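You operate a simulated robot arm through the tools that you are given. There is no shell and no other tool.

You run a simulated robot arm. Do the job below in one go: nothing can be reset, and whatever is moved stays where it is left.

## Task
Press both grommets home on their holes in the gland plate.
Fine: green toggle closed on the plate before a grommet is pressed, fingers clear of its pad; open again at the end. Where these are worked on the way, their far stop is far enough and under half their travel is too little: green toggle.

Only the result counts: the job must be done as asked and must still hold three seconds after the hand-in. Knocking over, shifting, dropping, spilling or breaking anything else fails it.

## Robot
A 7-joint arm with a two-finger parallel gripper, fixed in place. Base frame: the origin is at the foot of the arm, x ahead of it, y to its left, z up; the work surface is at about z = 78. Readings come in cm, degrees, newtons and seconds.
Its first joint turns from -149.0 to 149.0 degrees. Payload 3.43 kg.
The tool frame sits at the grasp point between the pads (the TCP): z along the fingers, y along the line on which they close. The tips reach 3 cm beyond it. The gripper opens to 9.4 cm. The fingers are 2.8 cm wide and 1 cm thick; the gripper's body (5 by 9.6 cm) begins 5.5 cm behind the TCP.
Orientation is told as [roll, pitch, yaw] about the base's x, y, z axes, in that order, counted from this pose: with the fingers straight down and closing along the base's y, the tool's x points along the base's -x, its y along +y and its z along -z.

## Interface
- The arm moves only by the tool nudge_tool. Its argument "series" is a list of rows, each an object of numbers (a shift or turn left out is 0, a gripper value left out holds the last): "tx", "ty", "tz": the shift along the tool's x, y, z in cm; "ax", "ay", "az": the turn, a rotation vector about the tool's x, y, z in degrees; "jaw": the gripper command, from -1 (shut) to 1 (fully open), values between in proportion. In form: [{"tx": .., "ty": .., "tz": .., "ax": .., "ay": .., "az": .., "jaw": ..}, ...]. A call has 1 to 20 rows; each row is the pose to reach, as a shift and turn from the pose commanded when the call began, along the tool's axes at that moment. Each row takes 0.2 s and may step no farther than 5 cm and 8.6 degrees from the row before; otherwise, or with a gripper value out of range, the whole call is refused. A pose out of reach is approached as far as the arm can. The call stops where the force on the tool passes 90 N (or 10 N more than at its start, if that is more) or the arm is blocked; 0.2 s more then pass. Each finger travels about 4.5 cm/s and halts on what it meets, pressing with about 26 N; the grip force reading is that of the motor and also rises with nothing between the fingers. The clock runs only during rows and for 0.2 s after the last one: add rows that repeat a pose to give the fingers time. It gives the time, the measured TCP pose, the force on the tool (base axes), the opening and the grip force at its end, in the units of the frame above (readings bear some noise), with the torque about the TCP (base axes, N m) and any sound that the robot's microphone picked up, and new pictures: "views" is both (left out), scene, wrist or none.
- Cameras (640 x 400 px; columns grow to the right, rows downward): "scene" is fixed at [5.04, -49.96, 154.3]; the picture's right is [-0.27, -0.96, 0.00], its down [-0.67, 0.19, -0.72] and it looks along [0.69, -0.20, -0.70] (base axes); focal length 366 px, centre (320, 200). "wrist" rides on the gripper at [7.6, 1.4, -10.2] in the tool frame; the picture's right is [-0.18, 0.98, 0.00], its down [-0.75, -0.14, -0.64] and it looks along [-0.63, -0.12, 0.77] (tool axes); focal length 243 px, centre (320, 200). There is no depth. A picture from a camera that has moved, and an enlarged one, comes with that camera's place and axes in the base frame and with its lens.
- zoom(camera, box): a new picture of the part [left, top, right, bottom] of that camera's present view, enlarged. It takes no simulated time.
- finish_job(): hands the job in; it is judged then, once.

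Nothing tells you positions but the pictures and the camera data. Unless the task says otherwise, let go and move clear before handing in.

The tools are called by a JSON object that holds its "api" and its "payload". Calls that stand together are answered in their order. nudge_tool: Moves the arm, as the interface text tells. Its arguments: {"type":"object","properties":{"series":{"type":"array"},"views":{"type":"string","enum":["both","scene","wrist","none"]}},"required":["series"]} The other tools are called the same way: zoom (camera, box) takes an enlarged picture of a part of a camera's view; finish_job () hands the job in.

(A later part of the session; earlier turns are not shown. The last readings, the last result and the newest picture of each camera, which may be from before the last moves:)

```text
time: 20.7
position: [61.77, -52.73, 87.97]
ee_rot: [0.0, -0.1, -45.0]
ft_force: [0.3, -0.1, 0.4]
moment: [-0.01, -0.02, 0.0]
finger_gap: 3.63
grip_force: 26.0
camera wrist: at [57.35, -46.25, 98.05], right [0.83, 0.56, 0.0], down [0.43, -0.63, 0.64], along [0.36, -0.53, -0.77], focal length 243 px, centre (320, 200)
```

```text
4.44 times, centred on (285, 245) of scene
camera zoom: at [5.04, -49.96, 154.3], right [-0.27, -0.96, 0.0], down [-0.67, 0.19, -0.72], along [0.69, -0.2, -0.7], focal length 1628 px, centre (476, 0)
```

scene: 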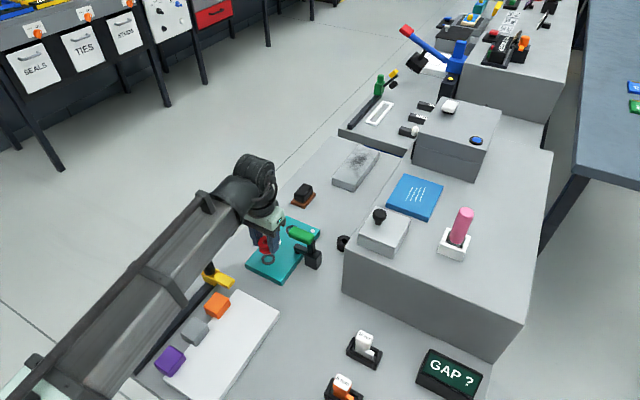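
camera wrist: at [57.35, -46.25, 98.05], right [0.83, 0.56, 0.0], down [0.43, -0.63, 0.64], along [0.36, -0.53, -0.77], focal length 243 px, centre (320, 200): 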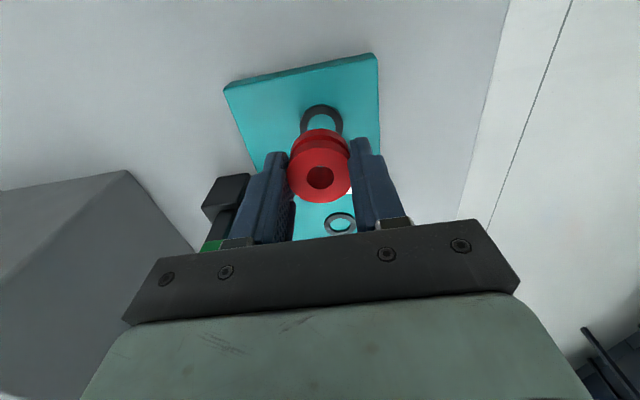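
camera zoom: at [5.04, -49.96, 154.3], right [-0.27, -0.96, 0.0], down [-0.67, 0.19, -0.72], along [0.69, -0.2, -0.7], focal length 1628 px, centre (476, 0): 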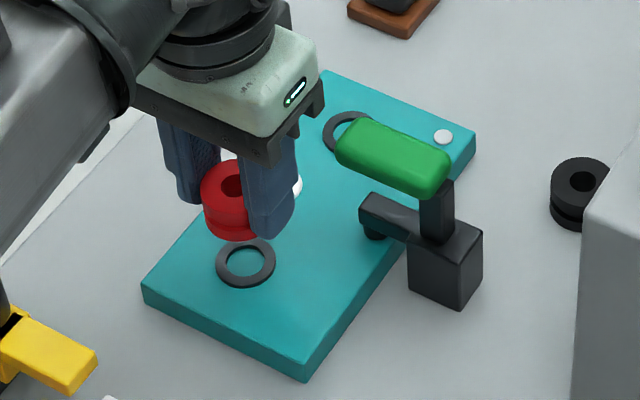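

The ring shows only about 0.1 cm of offset from the held grommet. I'll apply that small shift and lower to just above the plate.

{"api": "nudge_tool", "payload": {"series": [{"tx": 0.06, "ty": 0.12, "tz": 1.5}, {"tx": 0.06, "ty": 0.12, "tz": 2.8}, {"tx": 0.06, "ty": 0.12, "tz": 3.6}, {"tx": 0.06, "ty": 0.12, "tz": 3.6}]}}

{"api": "zoom", "payload": {"camera": "wrist", "box": [260, 80, 380, 180]}}

{"api": "zoom", "payload": {"camera": "scene", "box": [230, 220, 310, 290]}}

```text
time: 21.7
position: [61.93, -52.63, 84.37]
ee_rot: [0.0, -0.1, -45.0]
ft_force: [-1.0, 0.6, 0.1]
moment: [0.0, -0.01, 0.01]
finger_gap: 3.63
grip_force: 26.4
camera wrist: at [57.39, -46.14, 94.46], right [0.83, 0.56, 0.0], down [0.43, -0.63, 0.64], along [0.36, -0.53, -0.76], focal length 243 px, centre (320, 200)
```

scene: 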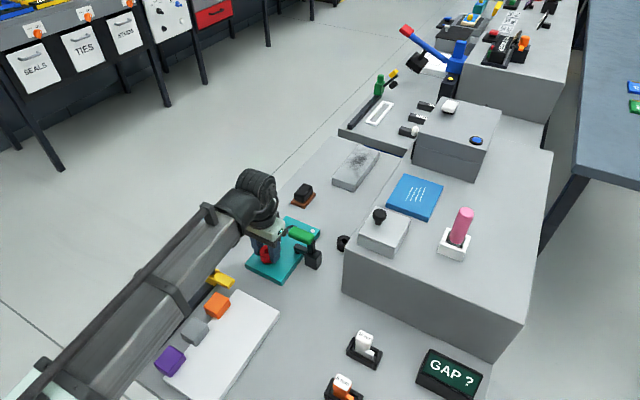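
wrist: 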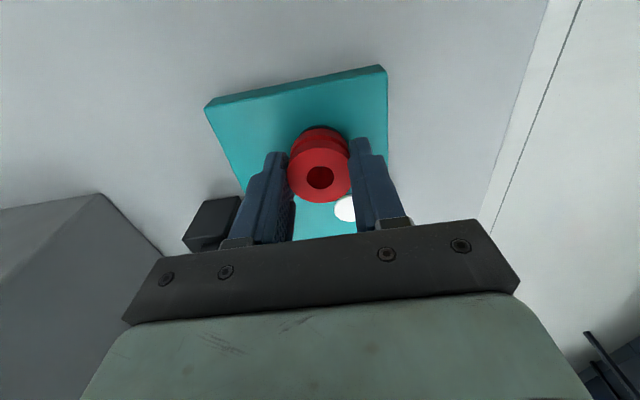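

```text
4.00 times, centred on (320, 130) of wrist
camera zoom: at [57.39, -46.14, 94.46], right [0.83, 0.56, 0.0], down [0.43, -0.63, 0.64], along [0.36, -0.53, -0.76], focal length 970 px, centre (320, 480)
```

zoom: 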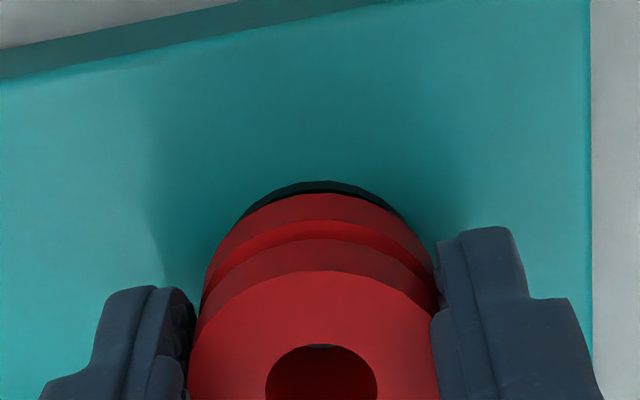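

```text
5.71 times, centred on (270, 255) of scene
camera zoom: at [5.04, -49.96, 154.3], right [-0.27, -0.96, 0.0], down [-0.67, 0.19, -0.72], along [0.69, -0.2, -0.7], focal length 2093 px, centre (606, -114)
```

zoom: 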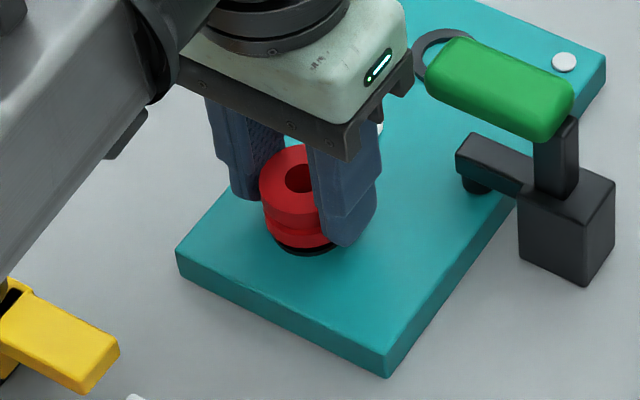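

The grommet is concentric with the ring to within a millimetre or so, hovering just above it. I'll ease it down until it touches.

{"api": "nudge_tool", "payload": {"series": [{"tz": 0.2}, {"tz": 0.4}, {"tz": 0.6}, {"tz": 0.75}, {"tz": 0.85}]}}

{"api": "zoom", "payload": {"camera": "wrist", "box": [260, 80, 380, 180]}}

{"api": "zoom", "payload": {"camera": "scene", "box": [230, 220, 310, 290]}}

```text
time: 22.9
position: [61.83, -52.6, 83.64]
ee_rot: [0.0, -0.4, -45.1]
ft_force: [-2.0, 0.6, 30.6]
moment: [-0.04, 0.04, -0.01]
finger_gap: 3.65
grip_force: 25.8
heard: snap
camera wrist: at [57.37, -46.12, 93.78], right [0.83, 0.56, 0.0], down [0.43, -0.63, 0.65], along [0.36, -0.53, -0.76], focal length 243 px, centre (320, 200)
```

scene: 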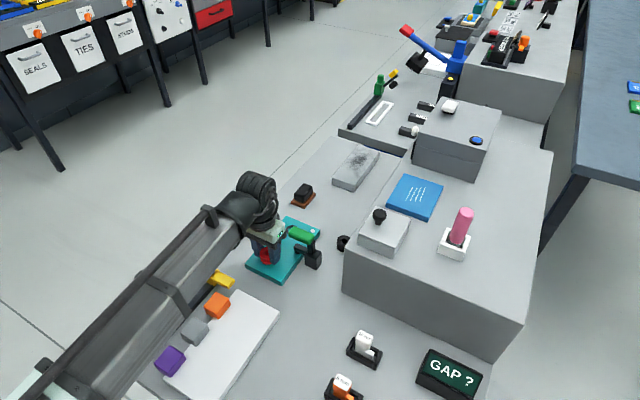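
wrist: 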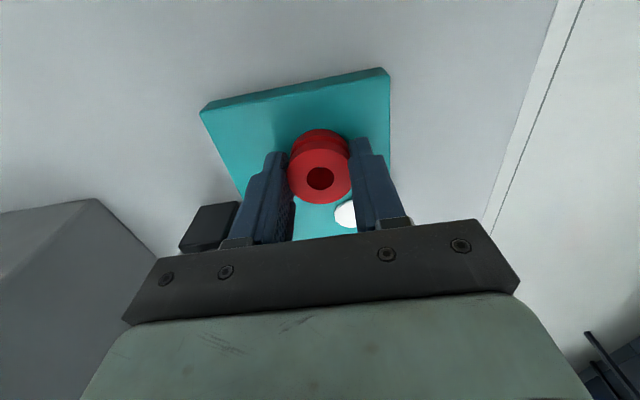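

```text
4.00 times, centred on (320, 130) of wrist
camera zoom: at [57.37, -46.12, 93.78], right [0.83, 0.56, 0.0], down [0.43, -0.63, 0.65], along [0.36, -0.53, -0.76], focal length 970 px, centre (320, 480)
```

zoom: 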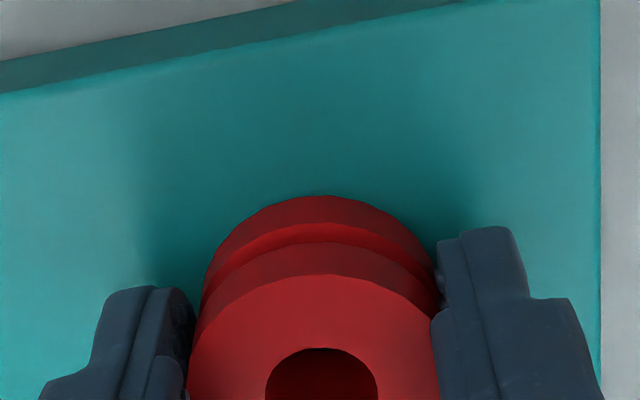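

```text
5.71 times, centred on (270, 255) of scene
camera zoom: at [5.04, -49.96, 154.3], right [-0.27, -0.96, 0.0], down [-0.67, 0.19, -0.72], along [0.69, -0.2, -0.7], focal length 2093 px, centre (606, -114)
```

zoom: 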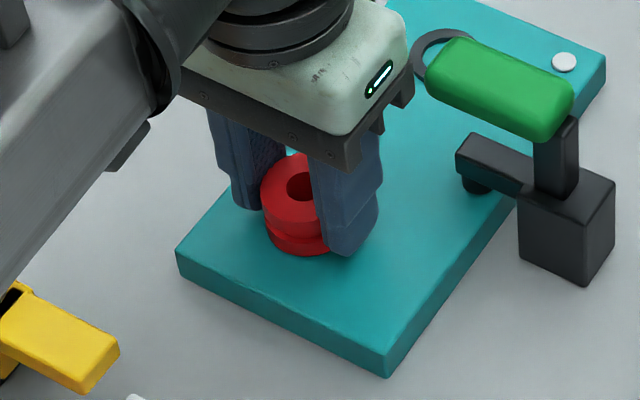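

A snap was heard at about 30 N and the ring is now covered, so the red grommet appears to be home. I'll release it and lift straight up to check.

{"api": "nudge_tool", "payload": {"series": [{"tz": -0.15}, {"tz": -0.15, "jaw": 0.3}, {"tz": -0.15, "jaw": 0.3}, {"tz": -0.15, "jaw": 0.3}, {"tz": -3, "jaw": 0.3}, {"tz": -7, "jaw": 0.3}, {"tz": -11, "jaw": 0.3}, {"tz": -13, "jaw": 0.3}]}}

{"api": "zoom", "payload": {"camera": "scene", "box": [230, 200, 340, 290]}}

{"api": "zoom", "payload": {"camera": "wrist", "box": [220, 20, 420, 200]}}

```text
time: 24.7
position: [61.77, -52.68, 96.49]
ee_rot: [0.0, -0.2, -45.0]
ft_force: [-0.3, 0.5, 1.0]
moment: [0.0, 0.03, 0.02]
finger_gap: 6.09
grip_force: 0.0
camera wrist: at [57.35, -46.11, 106.7], right [0.83, 0.56, 0.0], down [0.43, -0.63, 0.64], along [0.36, -0.53, -0.76], focal length 243 px, centre (320, 200)
```

scene: 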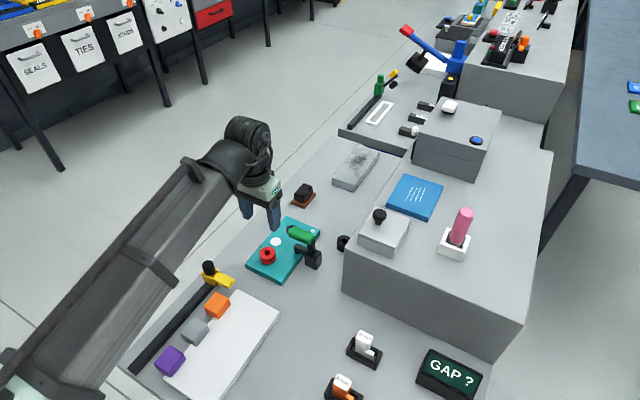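
wrist: 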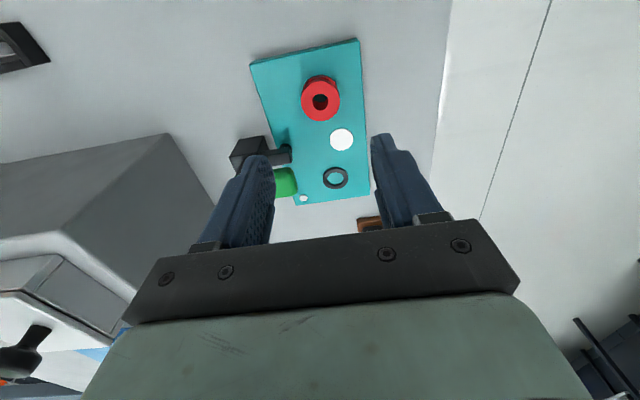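

```text
4.44 times, centred on (285, 245) of scene
camera zoom: at [5.04, -49.96, 154.3], right [-0.27, -0.96, 0.0], down [-0.67, 0.19, -0.72], along [0.69, -0.2, -0.7], focal length 1628 px, centre (476, 0)
```

zoom: 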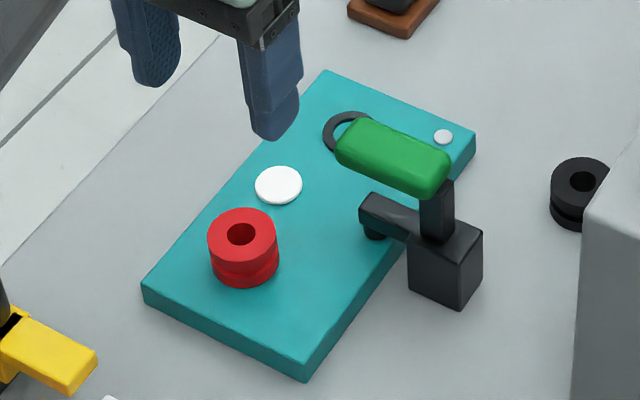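

```text
2.22 times, centred on (320, 110) of wrist
camera zoom: at [57.35, -46.11, 106.7], right [0.83, 0.56, 0.0], down [0.43, -0.63, 0.64], along [0.36, -0.53, -0.76], focal length 539 px, centre (320, 400)
```

zoom: 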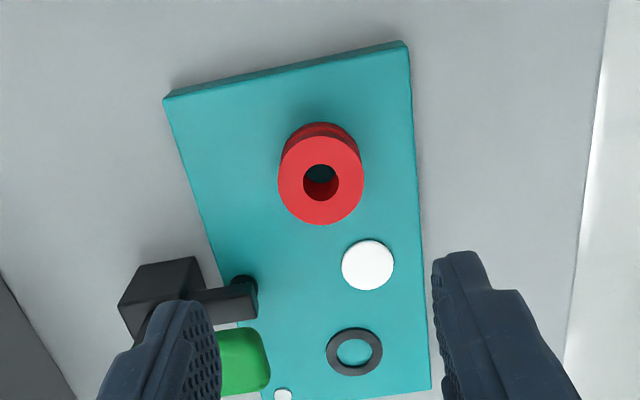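

The red grommet sits square over the near hole and the clamp is still closed. Next I'll rise, turn back to yaw -135° and go above the black grommet near the box wall.

{"api": "nudge_tool", "payload": {"series": [{"tz": -3}, {"tz": -5}, {"tx": -1.2, "ty": -1.2, "tz": -5, "az": 8.2}, {"tx": -2.4, "ty": -2.4, "tz": -5, "az": 16.4}, {"tx": -3.7, "ty": -3.6, "tz": -5, "az": 24.6}, {"tx": -5, "ty": -4.9, "tz": -5, "az": 32.8}, {"tx": -6.4, "ty": -6.2, "tz": -5, "az": 41}, {"tx": -7.7, "ty": -7.5, "tz": -5, "az": 49.2}, {"tx": -9, "ty": -8.8, "tz": -5, "az": 57.4}, {"tx": -10.3, "ty": -10.1, "tz": -5, "az": 65.6}, {"tx": -11.6, "ty": -11.4, "tz": -5, "az": 73.8}, {"tx": -12.9, "ty": -12.7, "tz": -5, "az": 82}, {"tx": -14.2, "ty": -14, "tz": -5, "az": 90}, {"tx": -14.2, "ty": -14, "tz": -2, "az": 90}, {"tx": -14.2, "ty": -14, "tz": 1, "az": 90}, {"tx": -14.2, "ty": -14, "tz": 1, "az": 90}]}}

{"api": "zoom", "payload": {"camera": "wrist", "box": [200, 20, 440, 220]}}

{"api": "zoom", "payload": {"camera": "scene", "box": [270, 110, 430, 270]}}

```text
time: 28.1
position: [61.9, -72.55, 95.5]
ee_rot: [0.1, 0.0, -135.0]
ft_force: [0.0, 0.2, -0.8]
moment: [0.02, -0.01, 0.0]
finger_gap: 6.12
grip_force: 0.1
camera wrist: at [68.33, -68.03, 105.68], right [0.56, -0.83, 0.0], down [-0.63, -0.43, 0.64], along [-0.53, -0.36, -0.77], focal length 243 px, centre (320, 200)
```

scene: 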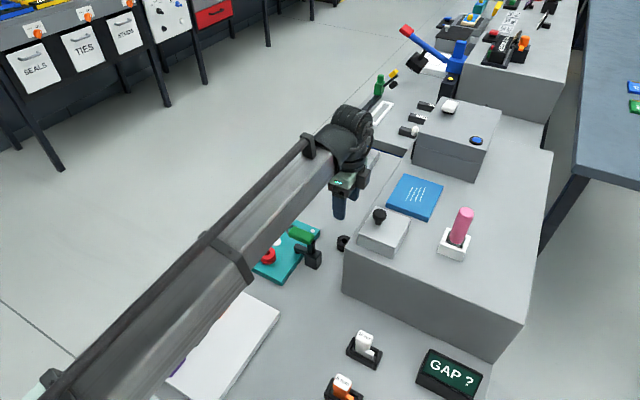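
wrist: 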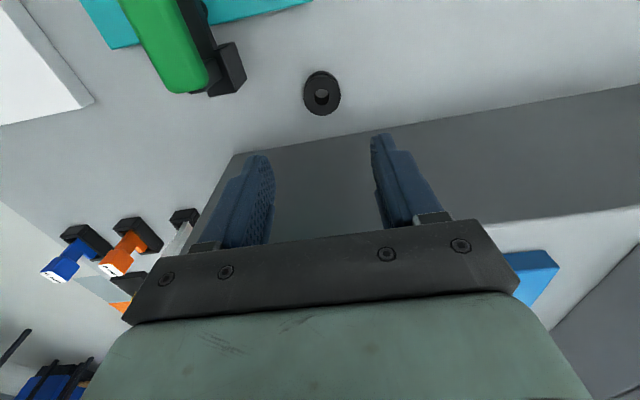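

```text
2.00 times, centred on (320, 120) of wrist
camera zoom: at [68.33, -68.03, 105.68], right [0.56, -0.83, 0.0], down [-0.63, -0.43, 0.64], along [-0.53, -0.36, -0.77], focal length 485 px, centre (320, 360)
```

zoom: 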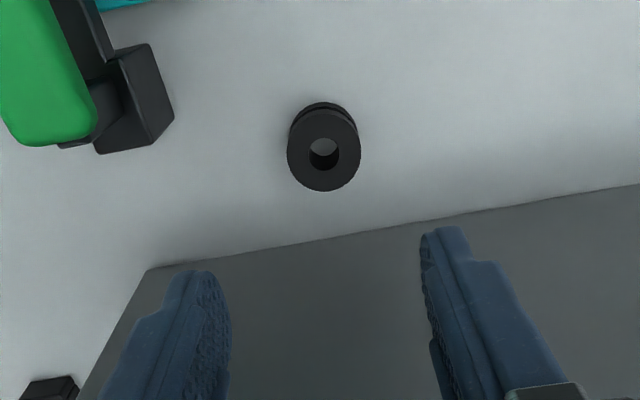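

```text
2.50 times, centred on (350, 190) of scene
camera zoom: at [5.04, -49.96, 154.3], right [-0.27, -0.96, 0.0], down [-0.67, 0.19, -0.72], along [0.69, -0.2, -0.7], focal length 916 px, centre (245, 225)
```

zoom: 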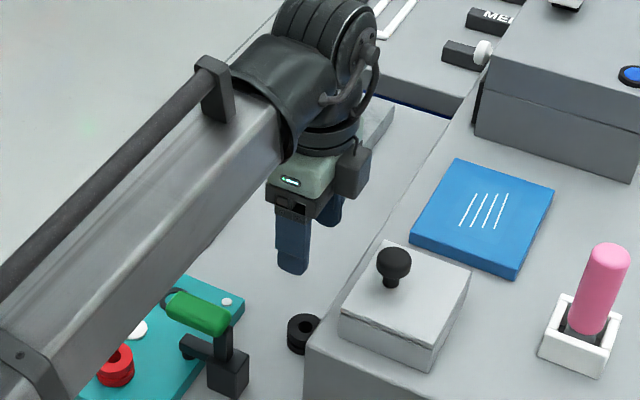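

The black grommet is straight below, but a small housing on the wall side of the gripper would pass very close to the box. I'll lean the tool about 10° away from the wall and lower part way to check.

{"api": "nudge_tool", "payload": {"series": [{"tx": 0.25, "ty": 0.13, "ay": -5}, {"tx": 0.46, "ty": 0.13, "ay": -10}, {"tx": 0.46, "ty": 0.13, "tz": 3, "ay": -10}, {"tx": 0.46, "ty": 0.13, "tz": 6, "ay": -10}, {"tx": 0.46, "ty": 0.13, "tz": 9, "ay": -10}, {"tx": 0.46, "ty": 0.13, "tz": 9, "ay": -10}]}}

{"api": "zoom", "payload": {"camera": "wrist", "box": [200, 20, 440, 220]}}

{"api": "zoom", "payload": {"camera": "scene", "box": [290, 150, 410, 270]}}

```text
time: 29.5
position: [62.31, -72.4, 86.48]
ee_rot: [0.2, -10.0, -135.1]
ft_force: [0.0, 0.0, 0.2]
moment: [0.0, 0.03, -0.01]
finger_gap: 6.11
grip_force: 0.0
camera wrist: at [69.82, -66.74, 95.15], right [0.57, -0.82, 0.04], down [-0.55, -0.34, 0.76], along [-0.62, -0.45, -0.65], focal length 243 px, centre (320, 200)
```

scene: 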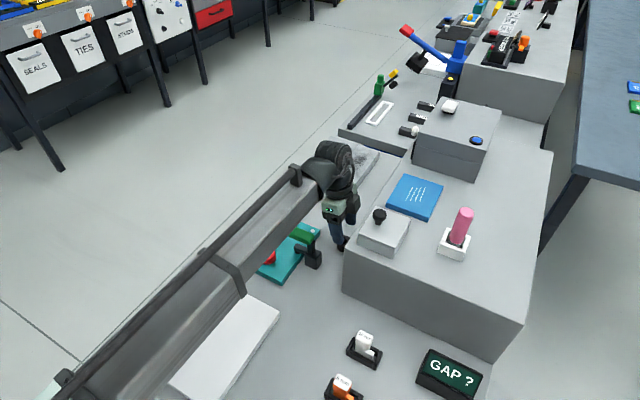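
wrist: 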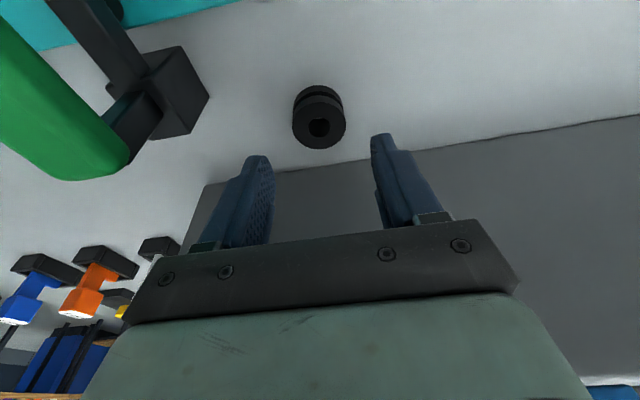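

```text
2.00 times, centred on (320, 120) of wrist
camera zoom: at [69.82, -66.74, 95.15], right [0.57, -0.82, 0.04], down [-0.55, -0.34, 0.76], along [-0.62, -0.45, -0.65], focal length 485 px, centre (320, 360)
```

zoom: 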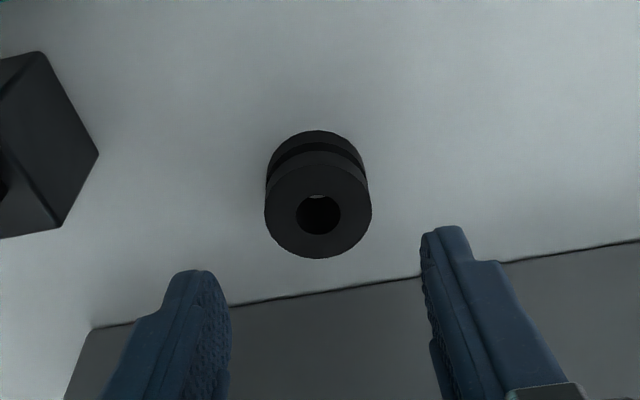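

```text
3.33 times, centred on (350, 210) of scene
camera zoom: at [5.04, -49.96, 154.3], right [-0.27, -0.96, 0.0], down [-0.67, 0.19, -0.72], along [0.69, -0.2, -0.7], focal length 1221 px, centre (220, 167)
```

zoom: 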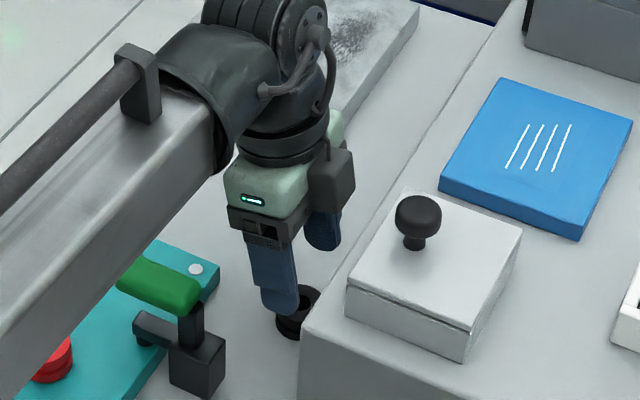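

There is comfortable room between the gripper and the wall with this lean. I'll lower the last 5 cm around the black grommet and close on it.

{"api": "nudge_tool", "payload": {"series": [{"tx": 0.36, "tz": 1.6}, {"tx": 0.72, "tz": 3.2}, {"tx": 0.95, "tz": 4.2}, {"tx": 1.08, "tz": 4.8}, {"tx": 1.08, "tz": 4.8, "jaw": -1}, {"tx": 1.08, "tz": 4.8, "jaw": -1}, {"tx": 1.08, "tz": 4.8, "jaw": -1}]}}

{"api": "zoom", "payload": {"camera": "wrist", "box": [200, 60, 440, 260]}}

{"api": "zoom", "payload": {"camera": "scene", "box": [290, 150, 410, 270]}}

```text
time: 31.1
position: [62.61, -72.26, 81.73]
ee_rot: [0.2, -10.0, -135.0]
ft_force: [-0.2, -0.1, -0.2]
moment: [0.02, 0.01, -0.02]
finger_gap: 3.63
grip_force: 25.8
camera wrist: at [70.11, -66.58, 90.3], right [0.57, -0.82, 0.03], down [-0.55, -0.34, 0.76], along [-0.62, -0.45, -0.65], focal length 243 px, centre (320, 200)
```

scene: 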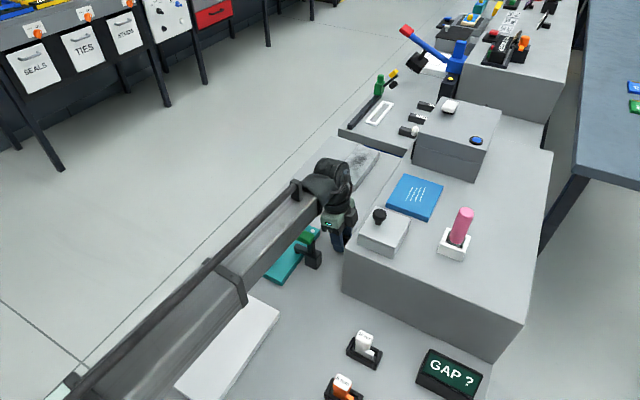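
wrist: 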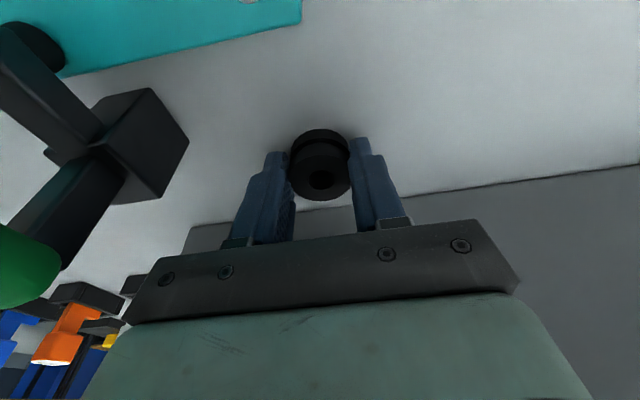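

```text
2.00 times, centred on (320, 160) of wrist
camera zoom: at [70.11, -66.58, 90.3], right [0.57, -0.82, 0.03], down [-0.55, -0.34, 0.76], along [-0.62, -0.45, -0.65], focal length 485 px, centre (320, 280)
```

zoom: 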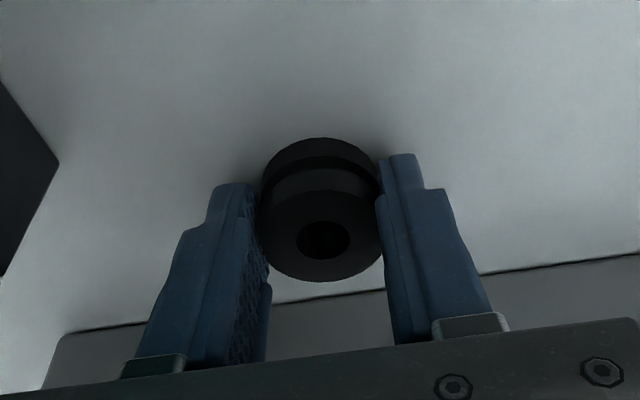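

```text
3.33 times, centred on (350, 210) of scene
camera zoom: at [5.04, -49.96, 154.3], right [-0.27, -0.96, 0.0], down [-0.67, 0.19, -0.72], along [0.69, -0.2, -0.7], focal length 1221 px, centre (220, 167)
```

zoom: 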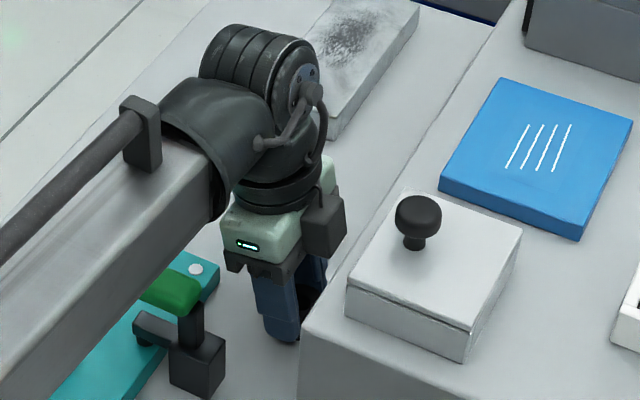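

The black grommet is held (3.63 cm across), slightly toward the wall side of the pads. Keeping the same lean, I'll lift it and carry it over to the far ring near (69.4,-60.6).

{"api": "nudge_tool", "payload": {"series": [{"tx": -0.35, "tz": -1.97}, {"tx": -0.87, "tz": -4.92}, {"tx": -1.39, "tz": -7.88}, {"tx": -1.82, "tz": -10.34}, {"tx": 1.6, "ty": -0.85, "tz": -10.94}, {"tx": 5.02, "ty": -1.7, "tz": -11.55}, {"tx": 8.44, "ty": -2.55, "tz": -12.15}, {"tx": 11.87, "ty": -3.4, "tz": -12.75}, {"tx": 11.87, "ty": -3.4, "tz": -12.75}]}}

{"api": "zoom", "payload": {"camera": "wrist", "box": [220, 20, 420, 180]}}

{"api": "zoom", "payload": {"camera": "scene", "box": [240, 180, 360, 280]}}

```text
time: 33.1
position: [69.9, -59.76, 92.06]
ee_rot: [0.3, -10.1, -135.1]
ft_force: [0.5, 0.2, -0.2]
moment: [0.05, 0.04, 0.01]
finger_gap: 3.61
grip_force: 25.7
camera wrist: at [77.49, -54.16, 100.81], right [0.57, -0.82, 0.03], down [-0.55, -0.34, 0.76], along [-0.62, -0.45, -0.65], focal length 243 px, centre (320, 200)
```

scene: 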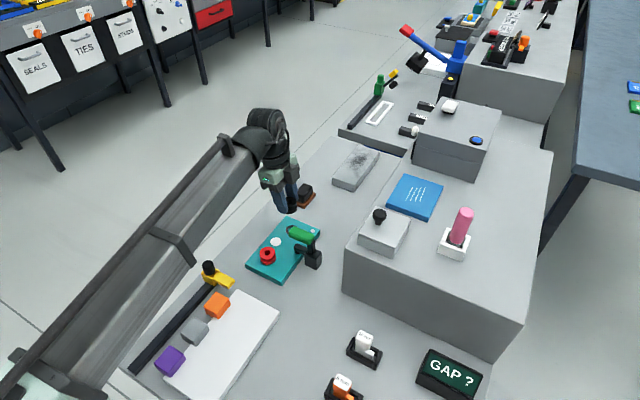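
wrist: 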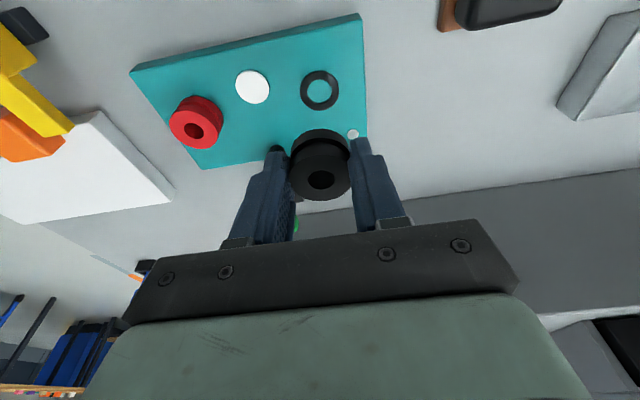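

```text
2.50 times, centred on (320, 100) of wrist
camera zoom: at [77.49, -54.16, 100.81], right [0.57, -0.82, 0.03], down [-0.55, -0.34, 0.76], along [-0.62, -0.45, -0.65], focal length 606 px, centre (320, 450)
```

zoom: 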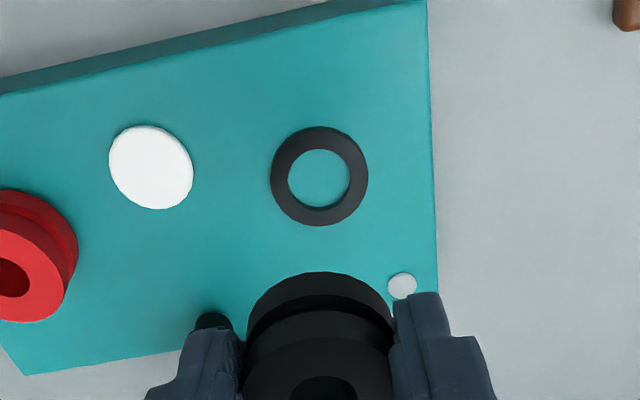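

```text
4.00 times, centred on (300, 230) of scene
camera zoom: at [5.04, -49.96, 154.3], right [-0.27, -0.96, 0.0], down [-0.67, 0.19, -0.72], along [0.69, -0.2, -0.7], focal length 1465 px, centre (400, 80)
```

zoom: 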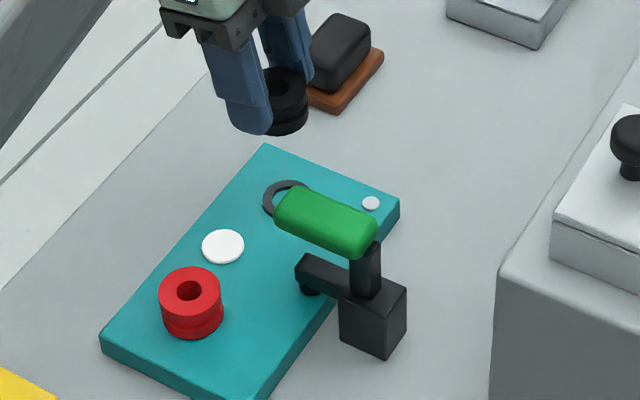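

The far ring is just ahead and slightly to the side of the held grommet. I'll shift about 0.2 cm and lower part way for a finer check.

{"api": "nudge_tool", "payload": {"series": [{"tx": 0.5, "ty": 0.22, "tz": 2.0}, {"tx": 0.85, "ty": 0.22, "tz": 4.0}, {"tx": 1.1, "ty": 0.22, "tz": 5.39}, {"tx": 1.1, "ty": 0.22, "tz": 5.39}]}}

{"api": "zoom", "payload": {"camera": "wrist", "box": [260, 70, 380, 170]}}

{"api": "zoom", "payload": {"camera": "scene", "box": [250, 190, 350, 280]}}

```text
time: 34.1
position: [70.26, -59.92, 86.61]
ee_rot: [0.2, -10.0, -135.1]
ft_force: [0.3, -0.1, -0.9]
moment: [0.0, -0.02, 0.0]
finger_gap: 3.59
grip_force: 26.0
camera wrist: at [77.76, -54.33, 95.27], right [0.57, -0.82, 0.03], down [-0.55, -0.34, 0.76], along [-0.62, -0.45, -0.65], focal length 243 px, centre (320, 200)
```

scene: 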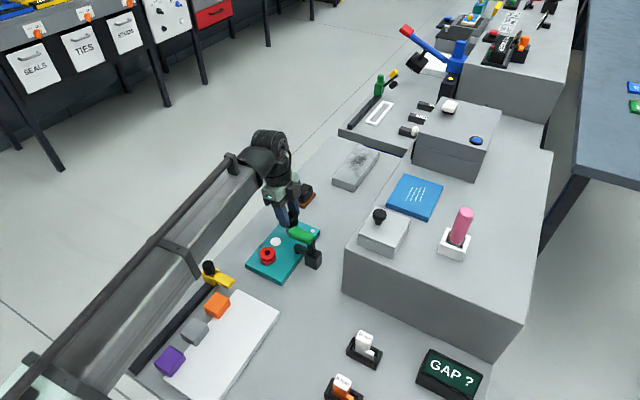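
wrist: 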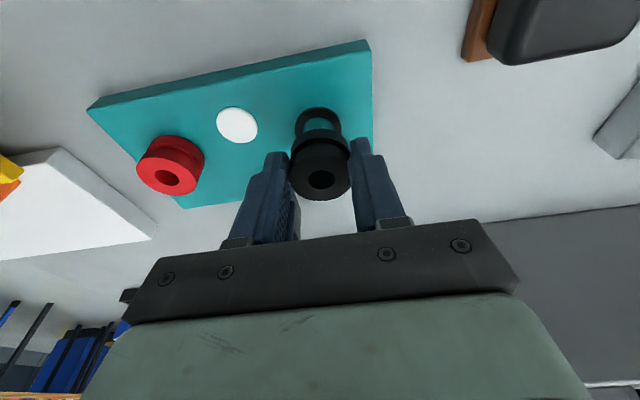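

```text
4.00 times, centred on (320, 120) of wrist
camera zoom: at [77.76, -54.33, 95.27], right [0.57, -0.82, 0.03], down [-0.55, -0.34, 0.76], along [-0.62, -0.45, -0.65], focal length 970 px, centre (320, 520)
```

zoom: 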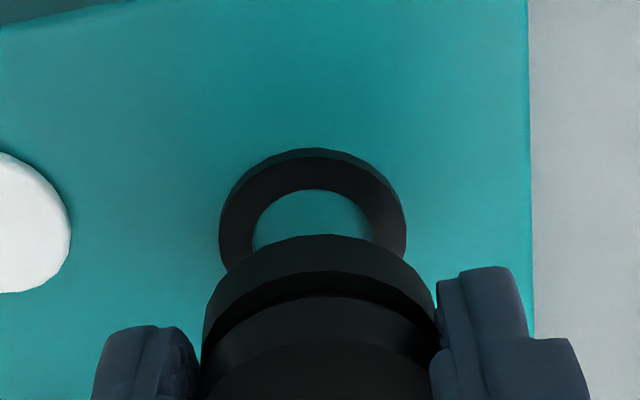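

```text
4.44 times, centred on (300, 235) of scene
camera zoom: at [5.04, -49.96, 154.3], right [-0.27, -0.96, 0.0], down [-0.67, 0.19, -0.72], along [0.69, -0.2, -0.7], focal length 1628 px, centre (409, 44)
```

zoom: 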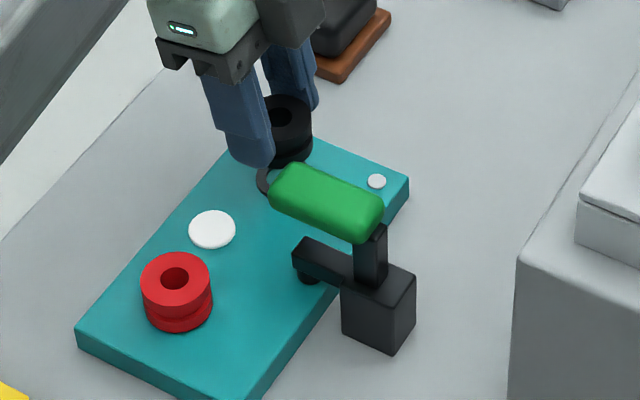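

The ring is nearly hidden behind the black grommet now. I'll zoom on the grommet itself to measure how it sits in the fingers before the last descent.

{"api": "zoom", "payload": {"camera": "wrist", "box": [270, 90, 370, 215]}}

{"api": "zoom", "payload": {"camera": "scene", "box": [265, 195, 325, 245]}}

```text
3.20 times, centred on (320, 152) of wrist
camera zoom: at [77.76, -54.33, 95.27], right [0.57, -0.82, 0.03], down [-0.55, -0.34, 0.76], along [-0.62, -0.45, -0.65], focal length 776 px, centre (320, 352)
```

zoom: 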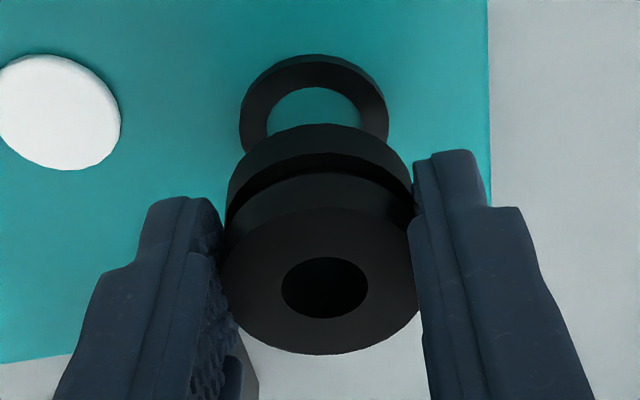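

```text
8.00 times, centred on (295, 220) of scene
camera zoom: at [5.04, -49.96, 154.3], right [-0.27, -0.96, 0.0], down [-0.67, 0.19, -0.72], along [0.69, -0.2, -0.7], focal length 2930 px, centre (520, 40)
```

zoom: 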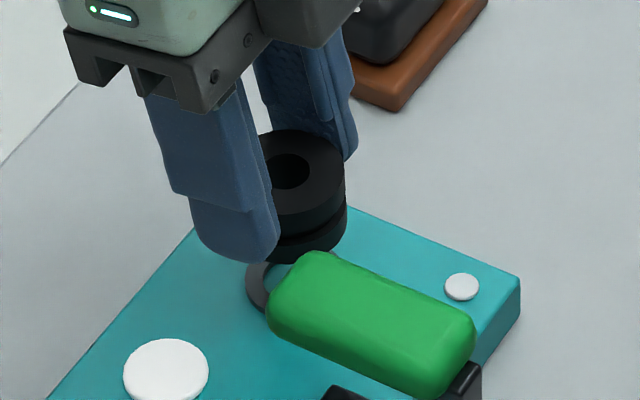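

Grommet and ring centres agree to within about a millimetre. I'll lower straight down to just above the ring and check once more.

{"api": "nudge_tool", "payload": {"series": [{"tx": 0.2, "tz": 1.2}, {"tx": 0.35, "tz": 2.0}, {"tx": 0.4, "tz": 2.3}, {"tx": 0.4, "tz": 2.3}]}}

{"api": "zoom", "payload": {"camera": "wrist", "box": [270, 90, 370, 215]}}

{"api": "zoom", "payload": {"camera": "scene", "box": [265, 195, 325, 245]}}

```text
time: 35.1
position: [70.33, -59.96, 84.24]
ee_rot: [0.2, -10.0, -135.0]
ft_force: [-0.7, -0.7, -0.5]
moment: [0.01, -0.02, 0.0]
finger_gap: 3.61
grip_force: 26.0
camera wrist: at [77.76, -54.34, 92.9], right [0.57, -0.82, 0.03], down [-0.55, -0.34, 0.76], along [-0.62, -0.45, -0.65], focal length 243 px, centre (320, 200)
```

scene: 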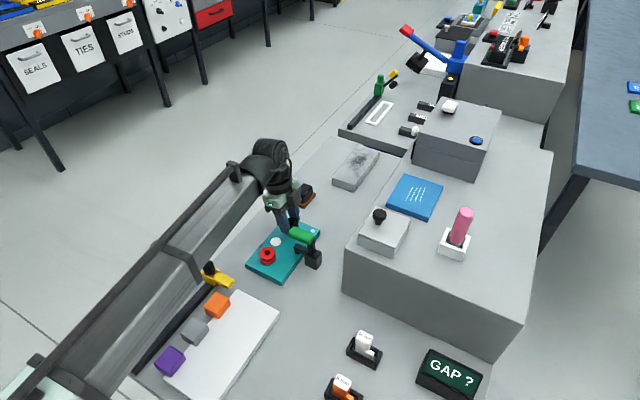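
wrist: 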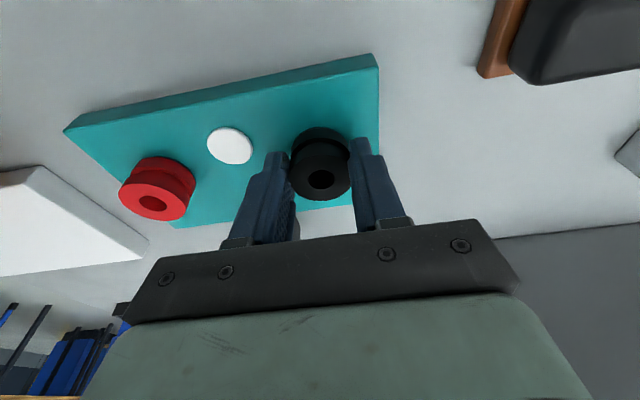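

```text
3.20 times, centred on (320, 152) of wrist
camera zoom: at [77.76, -54.34, 92.9], right [0.57, -0.82, 0.03], down [-0.55, -0.34, 0.76], along [-0.62, -0.45, -0.65], focal length 776 px, centre (320, 352)
```

zoom: 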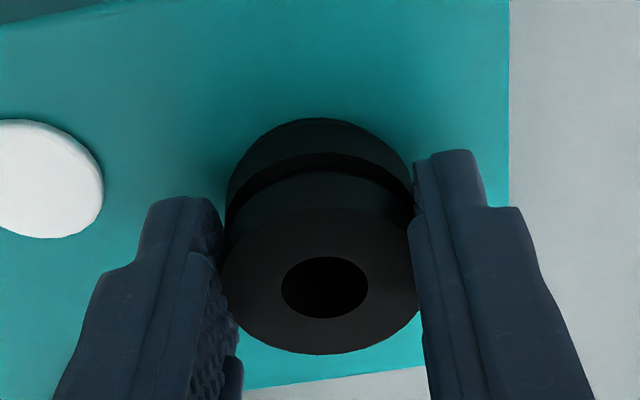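

```text
8.00 times, centred on (295, 220) of scene
camera zoom: at [5.04, -49.96, 154.3], right [-0.27, -0.96, 0.0], down [-0.67, 0.19, -0.72], along [0.69, -0.2, -0.7], focal length 2930 px, centre (520, 40)
```

zoom: 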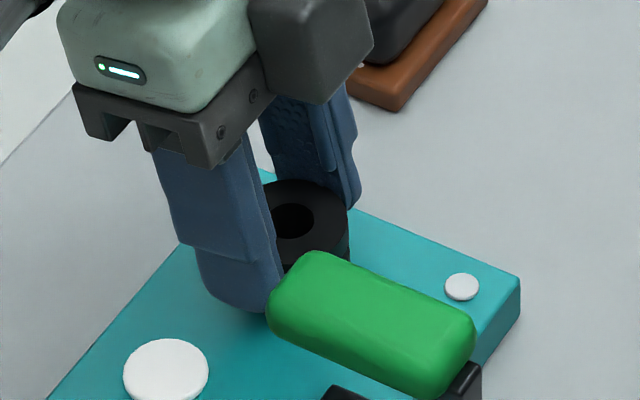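

{"api": "zoom", "payload": {"camera": "wrist", "box": [285, 115, 355, 165]}}

```text
8.00 times, centred on (320, 140) of wrist
camera zoom: at [77.76, -54.34, 92.9], right [0.57, -0.82, 0.03], down [-0.55, -0.34, 0.76], along [-0.62, -0.45, -0.65], focal length 1941 px, centre (320, 680)
```

zoom: 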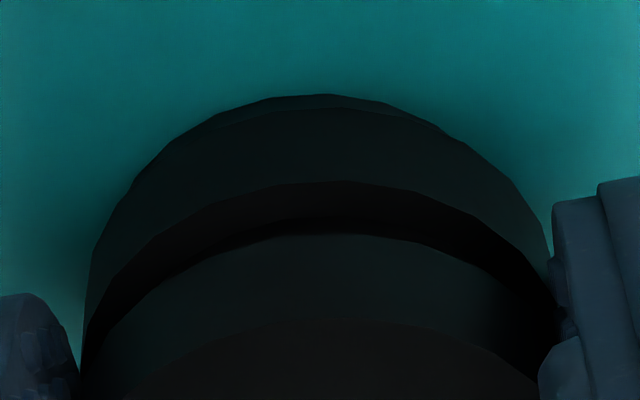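

The ring edge peeks out evenly and the offset is only about 0.1 cm. I'll make that tiny correction and press down slowly, listening for the snap.

{"api": "nudge_tool", "payload": {"series": [{"tx": -0.045, "ty": 0.03, "tz": 0.197}, {"tx": -0.01, "ty": 0.03, "tz": 0.394}, {"tx": 0.007, "ty": 0.03, "tz": 0.49}, {"tx": 0.024, "ty": 0.03, "tz": 0.59}, {"tx": 0.0415, "ty": 0.03, "tz": 0.69}, {"tx": 0.05, "ty": 0.03, "tz": 0.74}]}}

{"api": "zoom", "payload": {"camera": "scene", "box": [250, 190, 350, 280]}}

{"api": "zoom", "payload": {"camera": "wrist", "box": [270, 90, 370, 215]}}

```text
time: 36.5
position: [70.18, -59.92, 83.65]
ee_rot: [0.3, -10.2, -135.1]
ft_force: [-5.0, 6.9, 33.3]
moment: [0.29, 0.56, -0.07]
finger_gap: 3.63
grip_force: 25.8
heard: snap
camera wrist: at [77.67, -54.35, 92.37], right [0.57, -0.82, 0.04], down [-0.55, -0.34, 0.76], along [-0.62, -0.45, -0.64], focal length 243 px, centre (320, 200)
```

scene: 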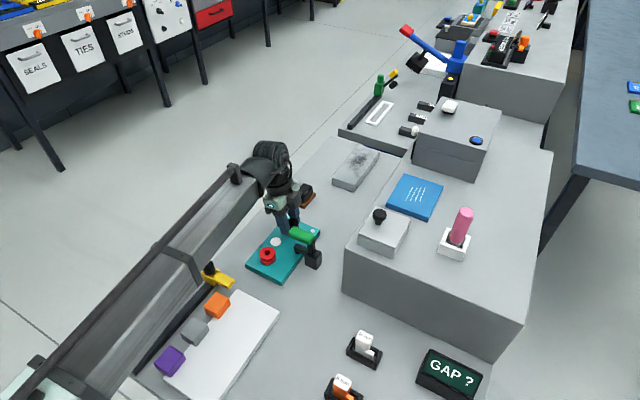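
wrist: 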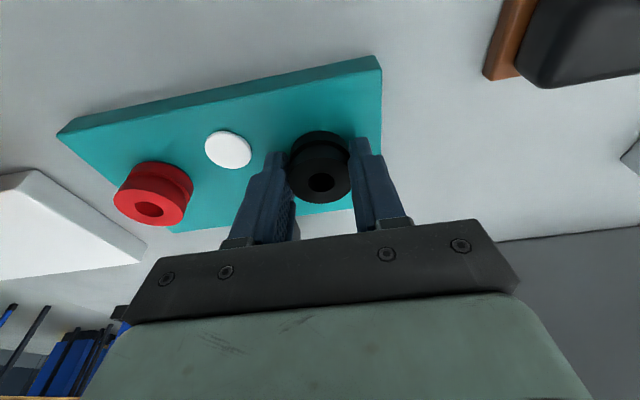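

```text
4.44 times, centred on (300, 235) of scene
camera zoom: at [5.04, -49.96, 154.3], right [-0.27, -0.96, 0.0], down [-0.67, 0.19, -0.72], along [0.69, -0.2, -0.7], focal length 1628 px, centre (409, 44)
```

zoom: 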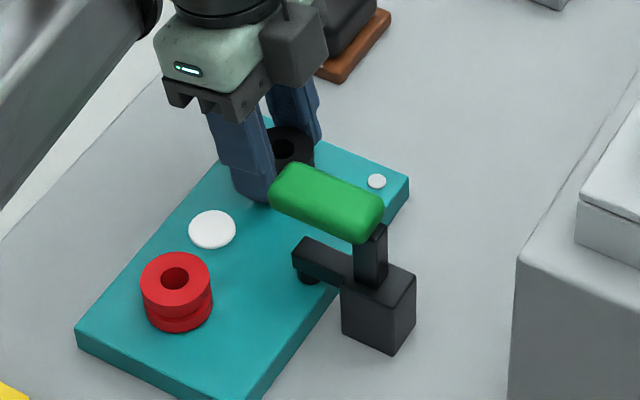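

```text
3.20 times, centred on (320, 152) of wrist
camera zoom: at [77.67, -54.35, 92.37], right [0.57, -0.82, 0.04], down [-0.55, -0.34, 0.76], along [-0.62, -0.45, -0.64], focal length 776 px, centre (320, 352)
```

zoom: 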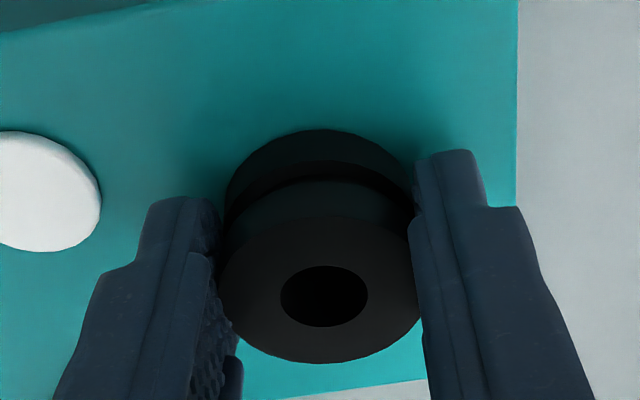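

A second snap was heard, so the black grommet is home as well. I'll ease off, open the fingers and lift straight up.

{"api": "nudge_tool", "payload": {"series": [{"tx": -0.03, "tz": -0.15}, {"tx": -0.03, "tz": -0.15, "jaw": 0.15}, {"tx": -0.03, "tz": -0.15, "jaw": 0.15}, {"tx": -0.03, "tz": -0.15, "jaw": 0.15}, {"tx": -0.35, "tz": -1.97, "jaw": 0.15}, {"tx": -0.87, "tz": -4.92, "jaw": 0.15}, {"tx": -1.39, "tz": -7.88, "jaw": 0.15}, {"tx": -1.91, "tz": -10.83, "jaw": 0.15}, {"tx": -2.26, "tz": -12.8, "jaw": 0.15}]}}

{"api": "zoom", "payload": {"camera": "scene", "box": [240, 180, 350, 280]}}

{"api": "zoom", "payload": {"camera": "wrist", "box": [180, 0, 420, 180]}}

```text
time: 38.5
position: [70.34, -60.01, 96.73]
ee_rot: [0.2, -10.1, -135.1]
ft_force: [0.6, -0.6, 0.1]
moment: [0.02, 0.03, 0.0]
finger_gap: 5.39
grip_force: 0.0
camera wrist: at [77.72, -54.4, 105.3], right [0.57, -0.82, 0.03], down [-0.55, -0.34, 0.76], along [-0.62, -0.45, -0.65], focal length 243 px, centre (320, 200)
```

scene: 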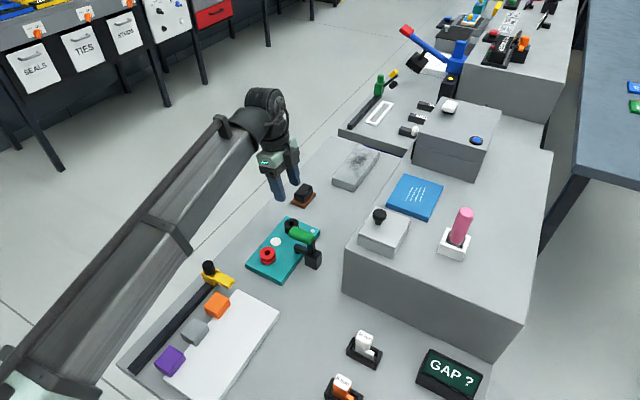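
wrist: 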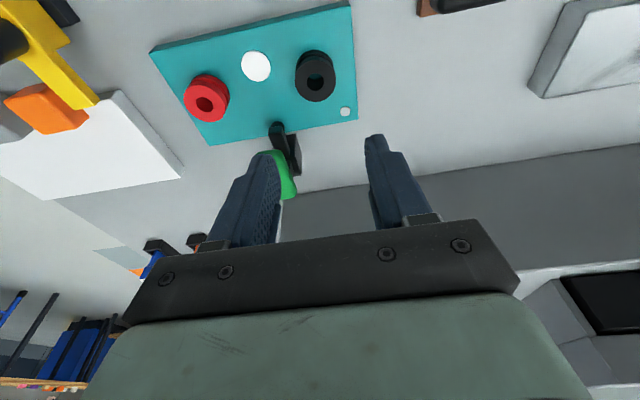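

```text
4.00 times, centred on (295, 230) of scene
camera zoom: at [5.04, -49.96, 154.3], right [-0.27, -0.96, 0.0], down [-0.67, 0.19, -0.72], along [0.69, -0.2, -0.7], focal length 1465 px, centre (420, 80)
```

zoom: 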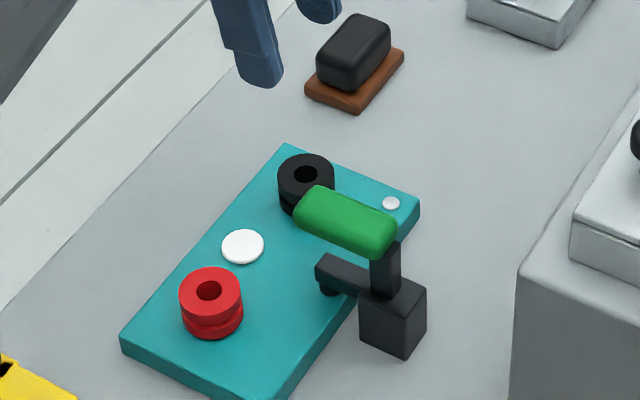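

```text
2.22 times, centred on (300, 90) of wrist
camera zoom: at [77.72, -54.4, 105.3], right [0.57, -0.82, 0.03], down [-0.55, -0.34, 0.76], along [-0.62, -0.45, -0.65], focal length 539 px, centre (364, 444)
```

zoom: 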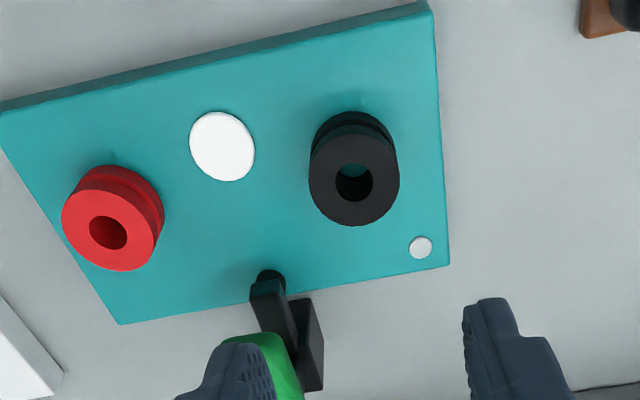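

Both grommets are seated on the rings, the plate has not moved, and the clamp is still closed. Now I'll bring the tool upright, shut the fingers and line up in front of the handle's free end so I can swing it open.

{"api": "nudge_tool", "payload": {"series": [{"tx": -0.5, "ty": -2.9, "tz": 0.1, "ax": 0.1, "ay": 5, "jaw": -1}, {"tx": -1.08, "ty": -5.8, "tz": 0.19, "ax": 0.2, "ay": 10, "jaw": -1}, {"tx": -1.08, "ty": -5.8, "tz": 0.19, "ax": 0.2, "ay": 10, "jaw": -1}, {"tx": -1.08, "ty": -5.8, "tz": 0.19, "ax": 0.2, "ay": 10, "jaw": -1}, {"tx": -1.08, "ty": -5.8, "tz": 0.19, "ax": 0.2, "ay": 10, "jaw": -1}]}}

{"api": "zoom", "payload": {"camera": "wrist", "box": [200, 0, 440, 200]}}

{"api": "zoom", "payload": {"camera": "scene", "box": [240, 180, 350, 280]}}

```text
time: 39.7
position: [65.27, -56.79, 96.53]
ee_rot: [-0.1, 0.0, -135.0]
ft_force: [0.1, 0.3, 0.3]
moment: [0.0, -0.06, -0.03]
finger_gap: 0.0
grip_force: 25.3
camera wrist: at [71.7, -52.28, 106.68], right [0.56, -0.83, 0.0], down [-0.63, -0.43, 0.64], along [-0.53, -0.36, -0.77], focal length 243 px, centre (320, 200)
```

scene: 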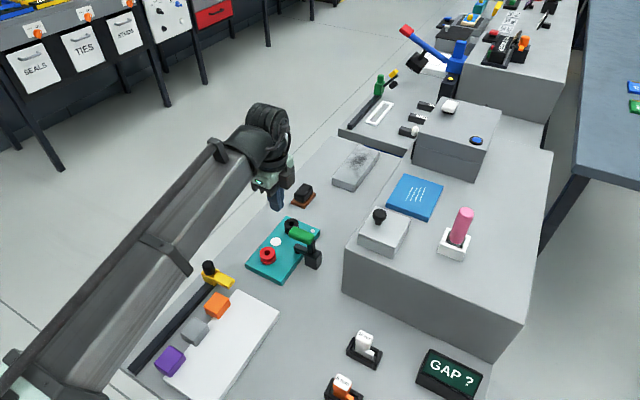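
wrist: 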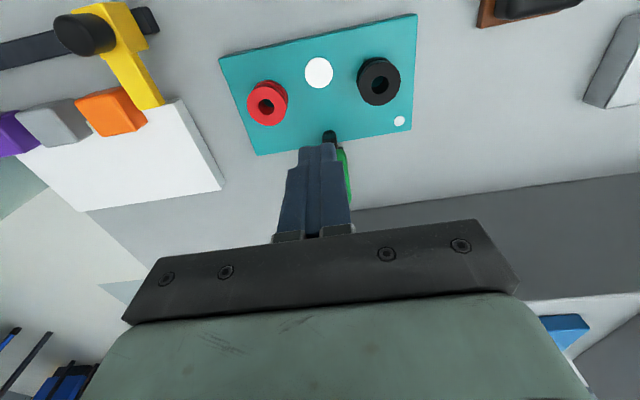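

```text
2.00 times, centred on (320, 100) of wrist
camera zoom: at [71.7, -52.28, 106.68], right [0.56, -0.83, 0.0], down [-0.63, -0.43, 0.64], along [-0.53, -0.36, -0.77], focal length 485 px, centre (320, 400)
```

zoom: 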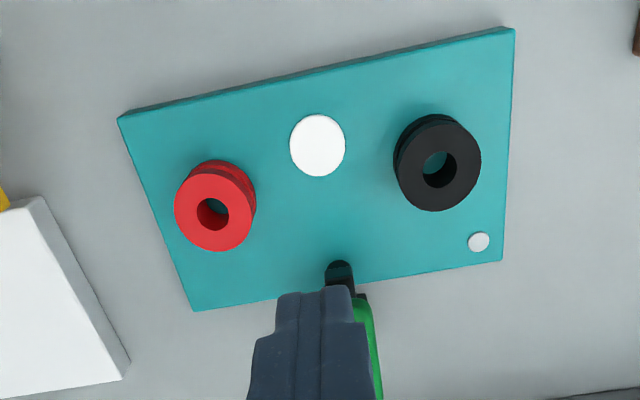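

```text
4.00 times, centred on (295, 230) of scene
camera zoom: at [5.04, -49.96, 154.3], right [-0.27, -0.96, 0.0], down [-0.67, 0.19, -0.72], along [0.69, -0.2, -0.7], focal length 1465 px, centre (420, 80)
```

zoom: 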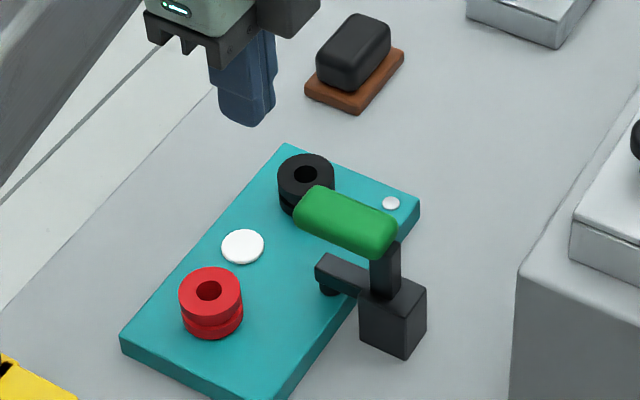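

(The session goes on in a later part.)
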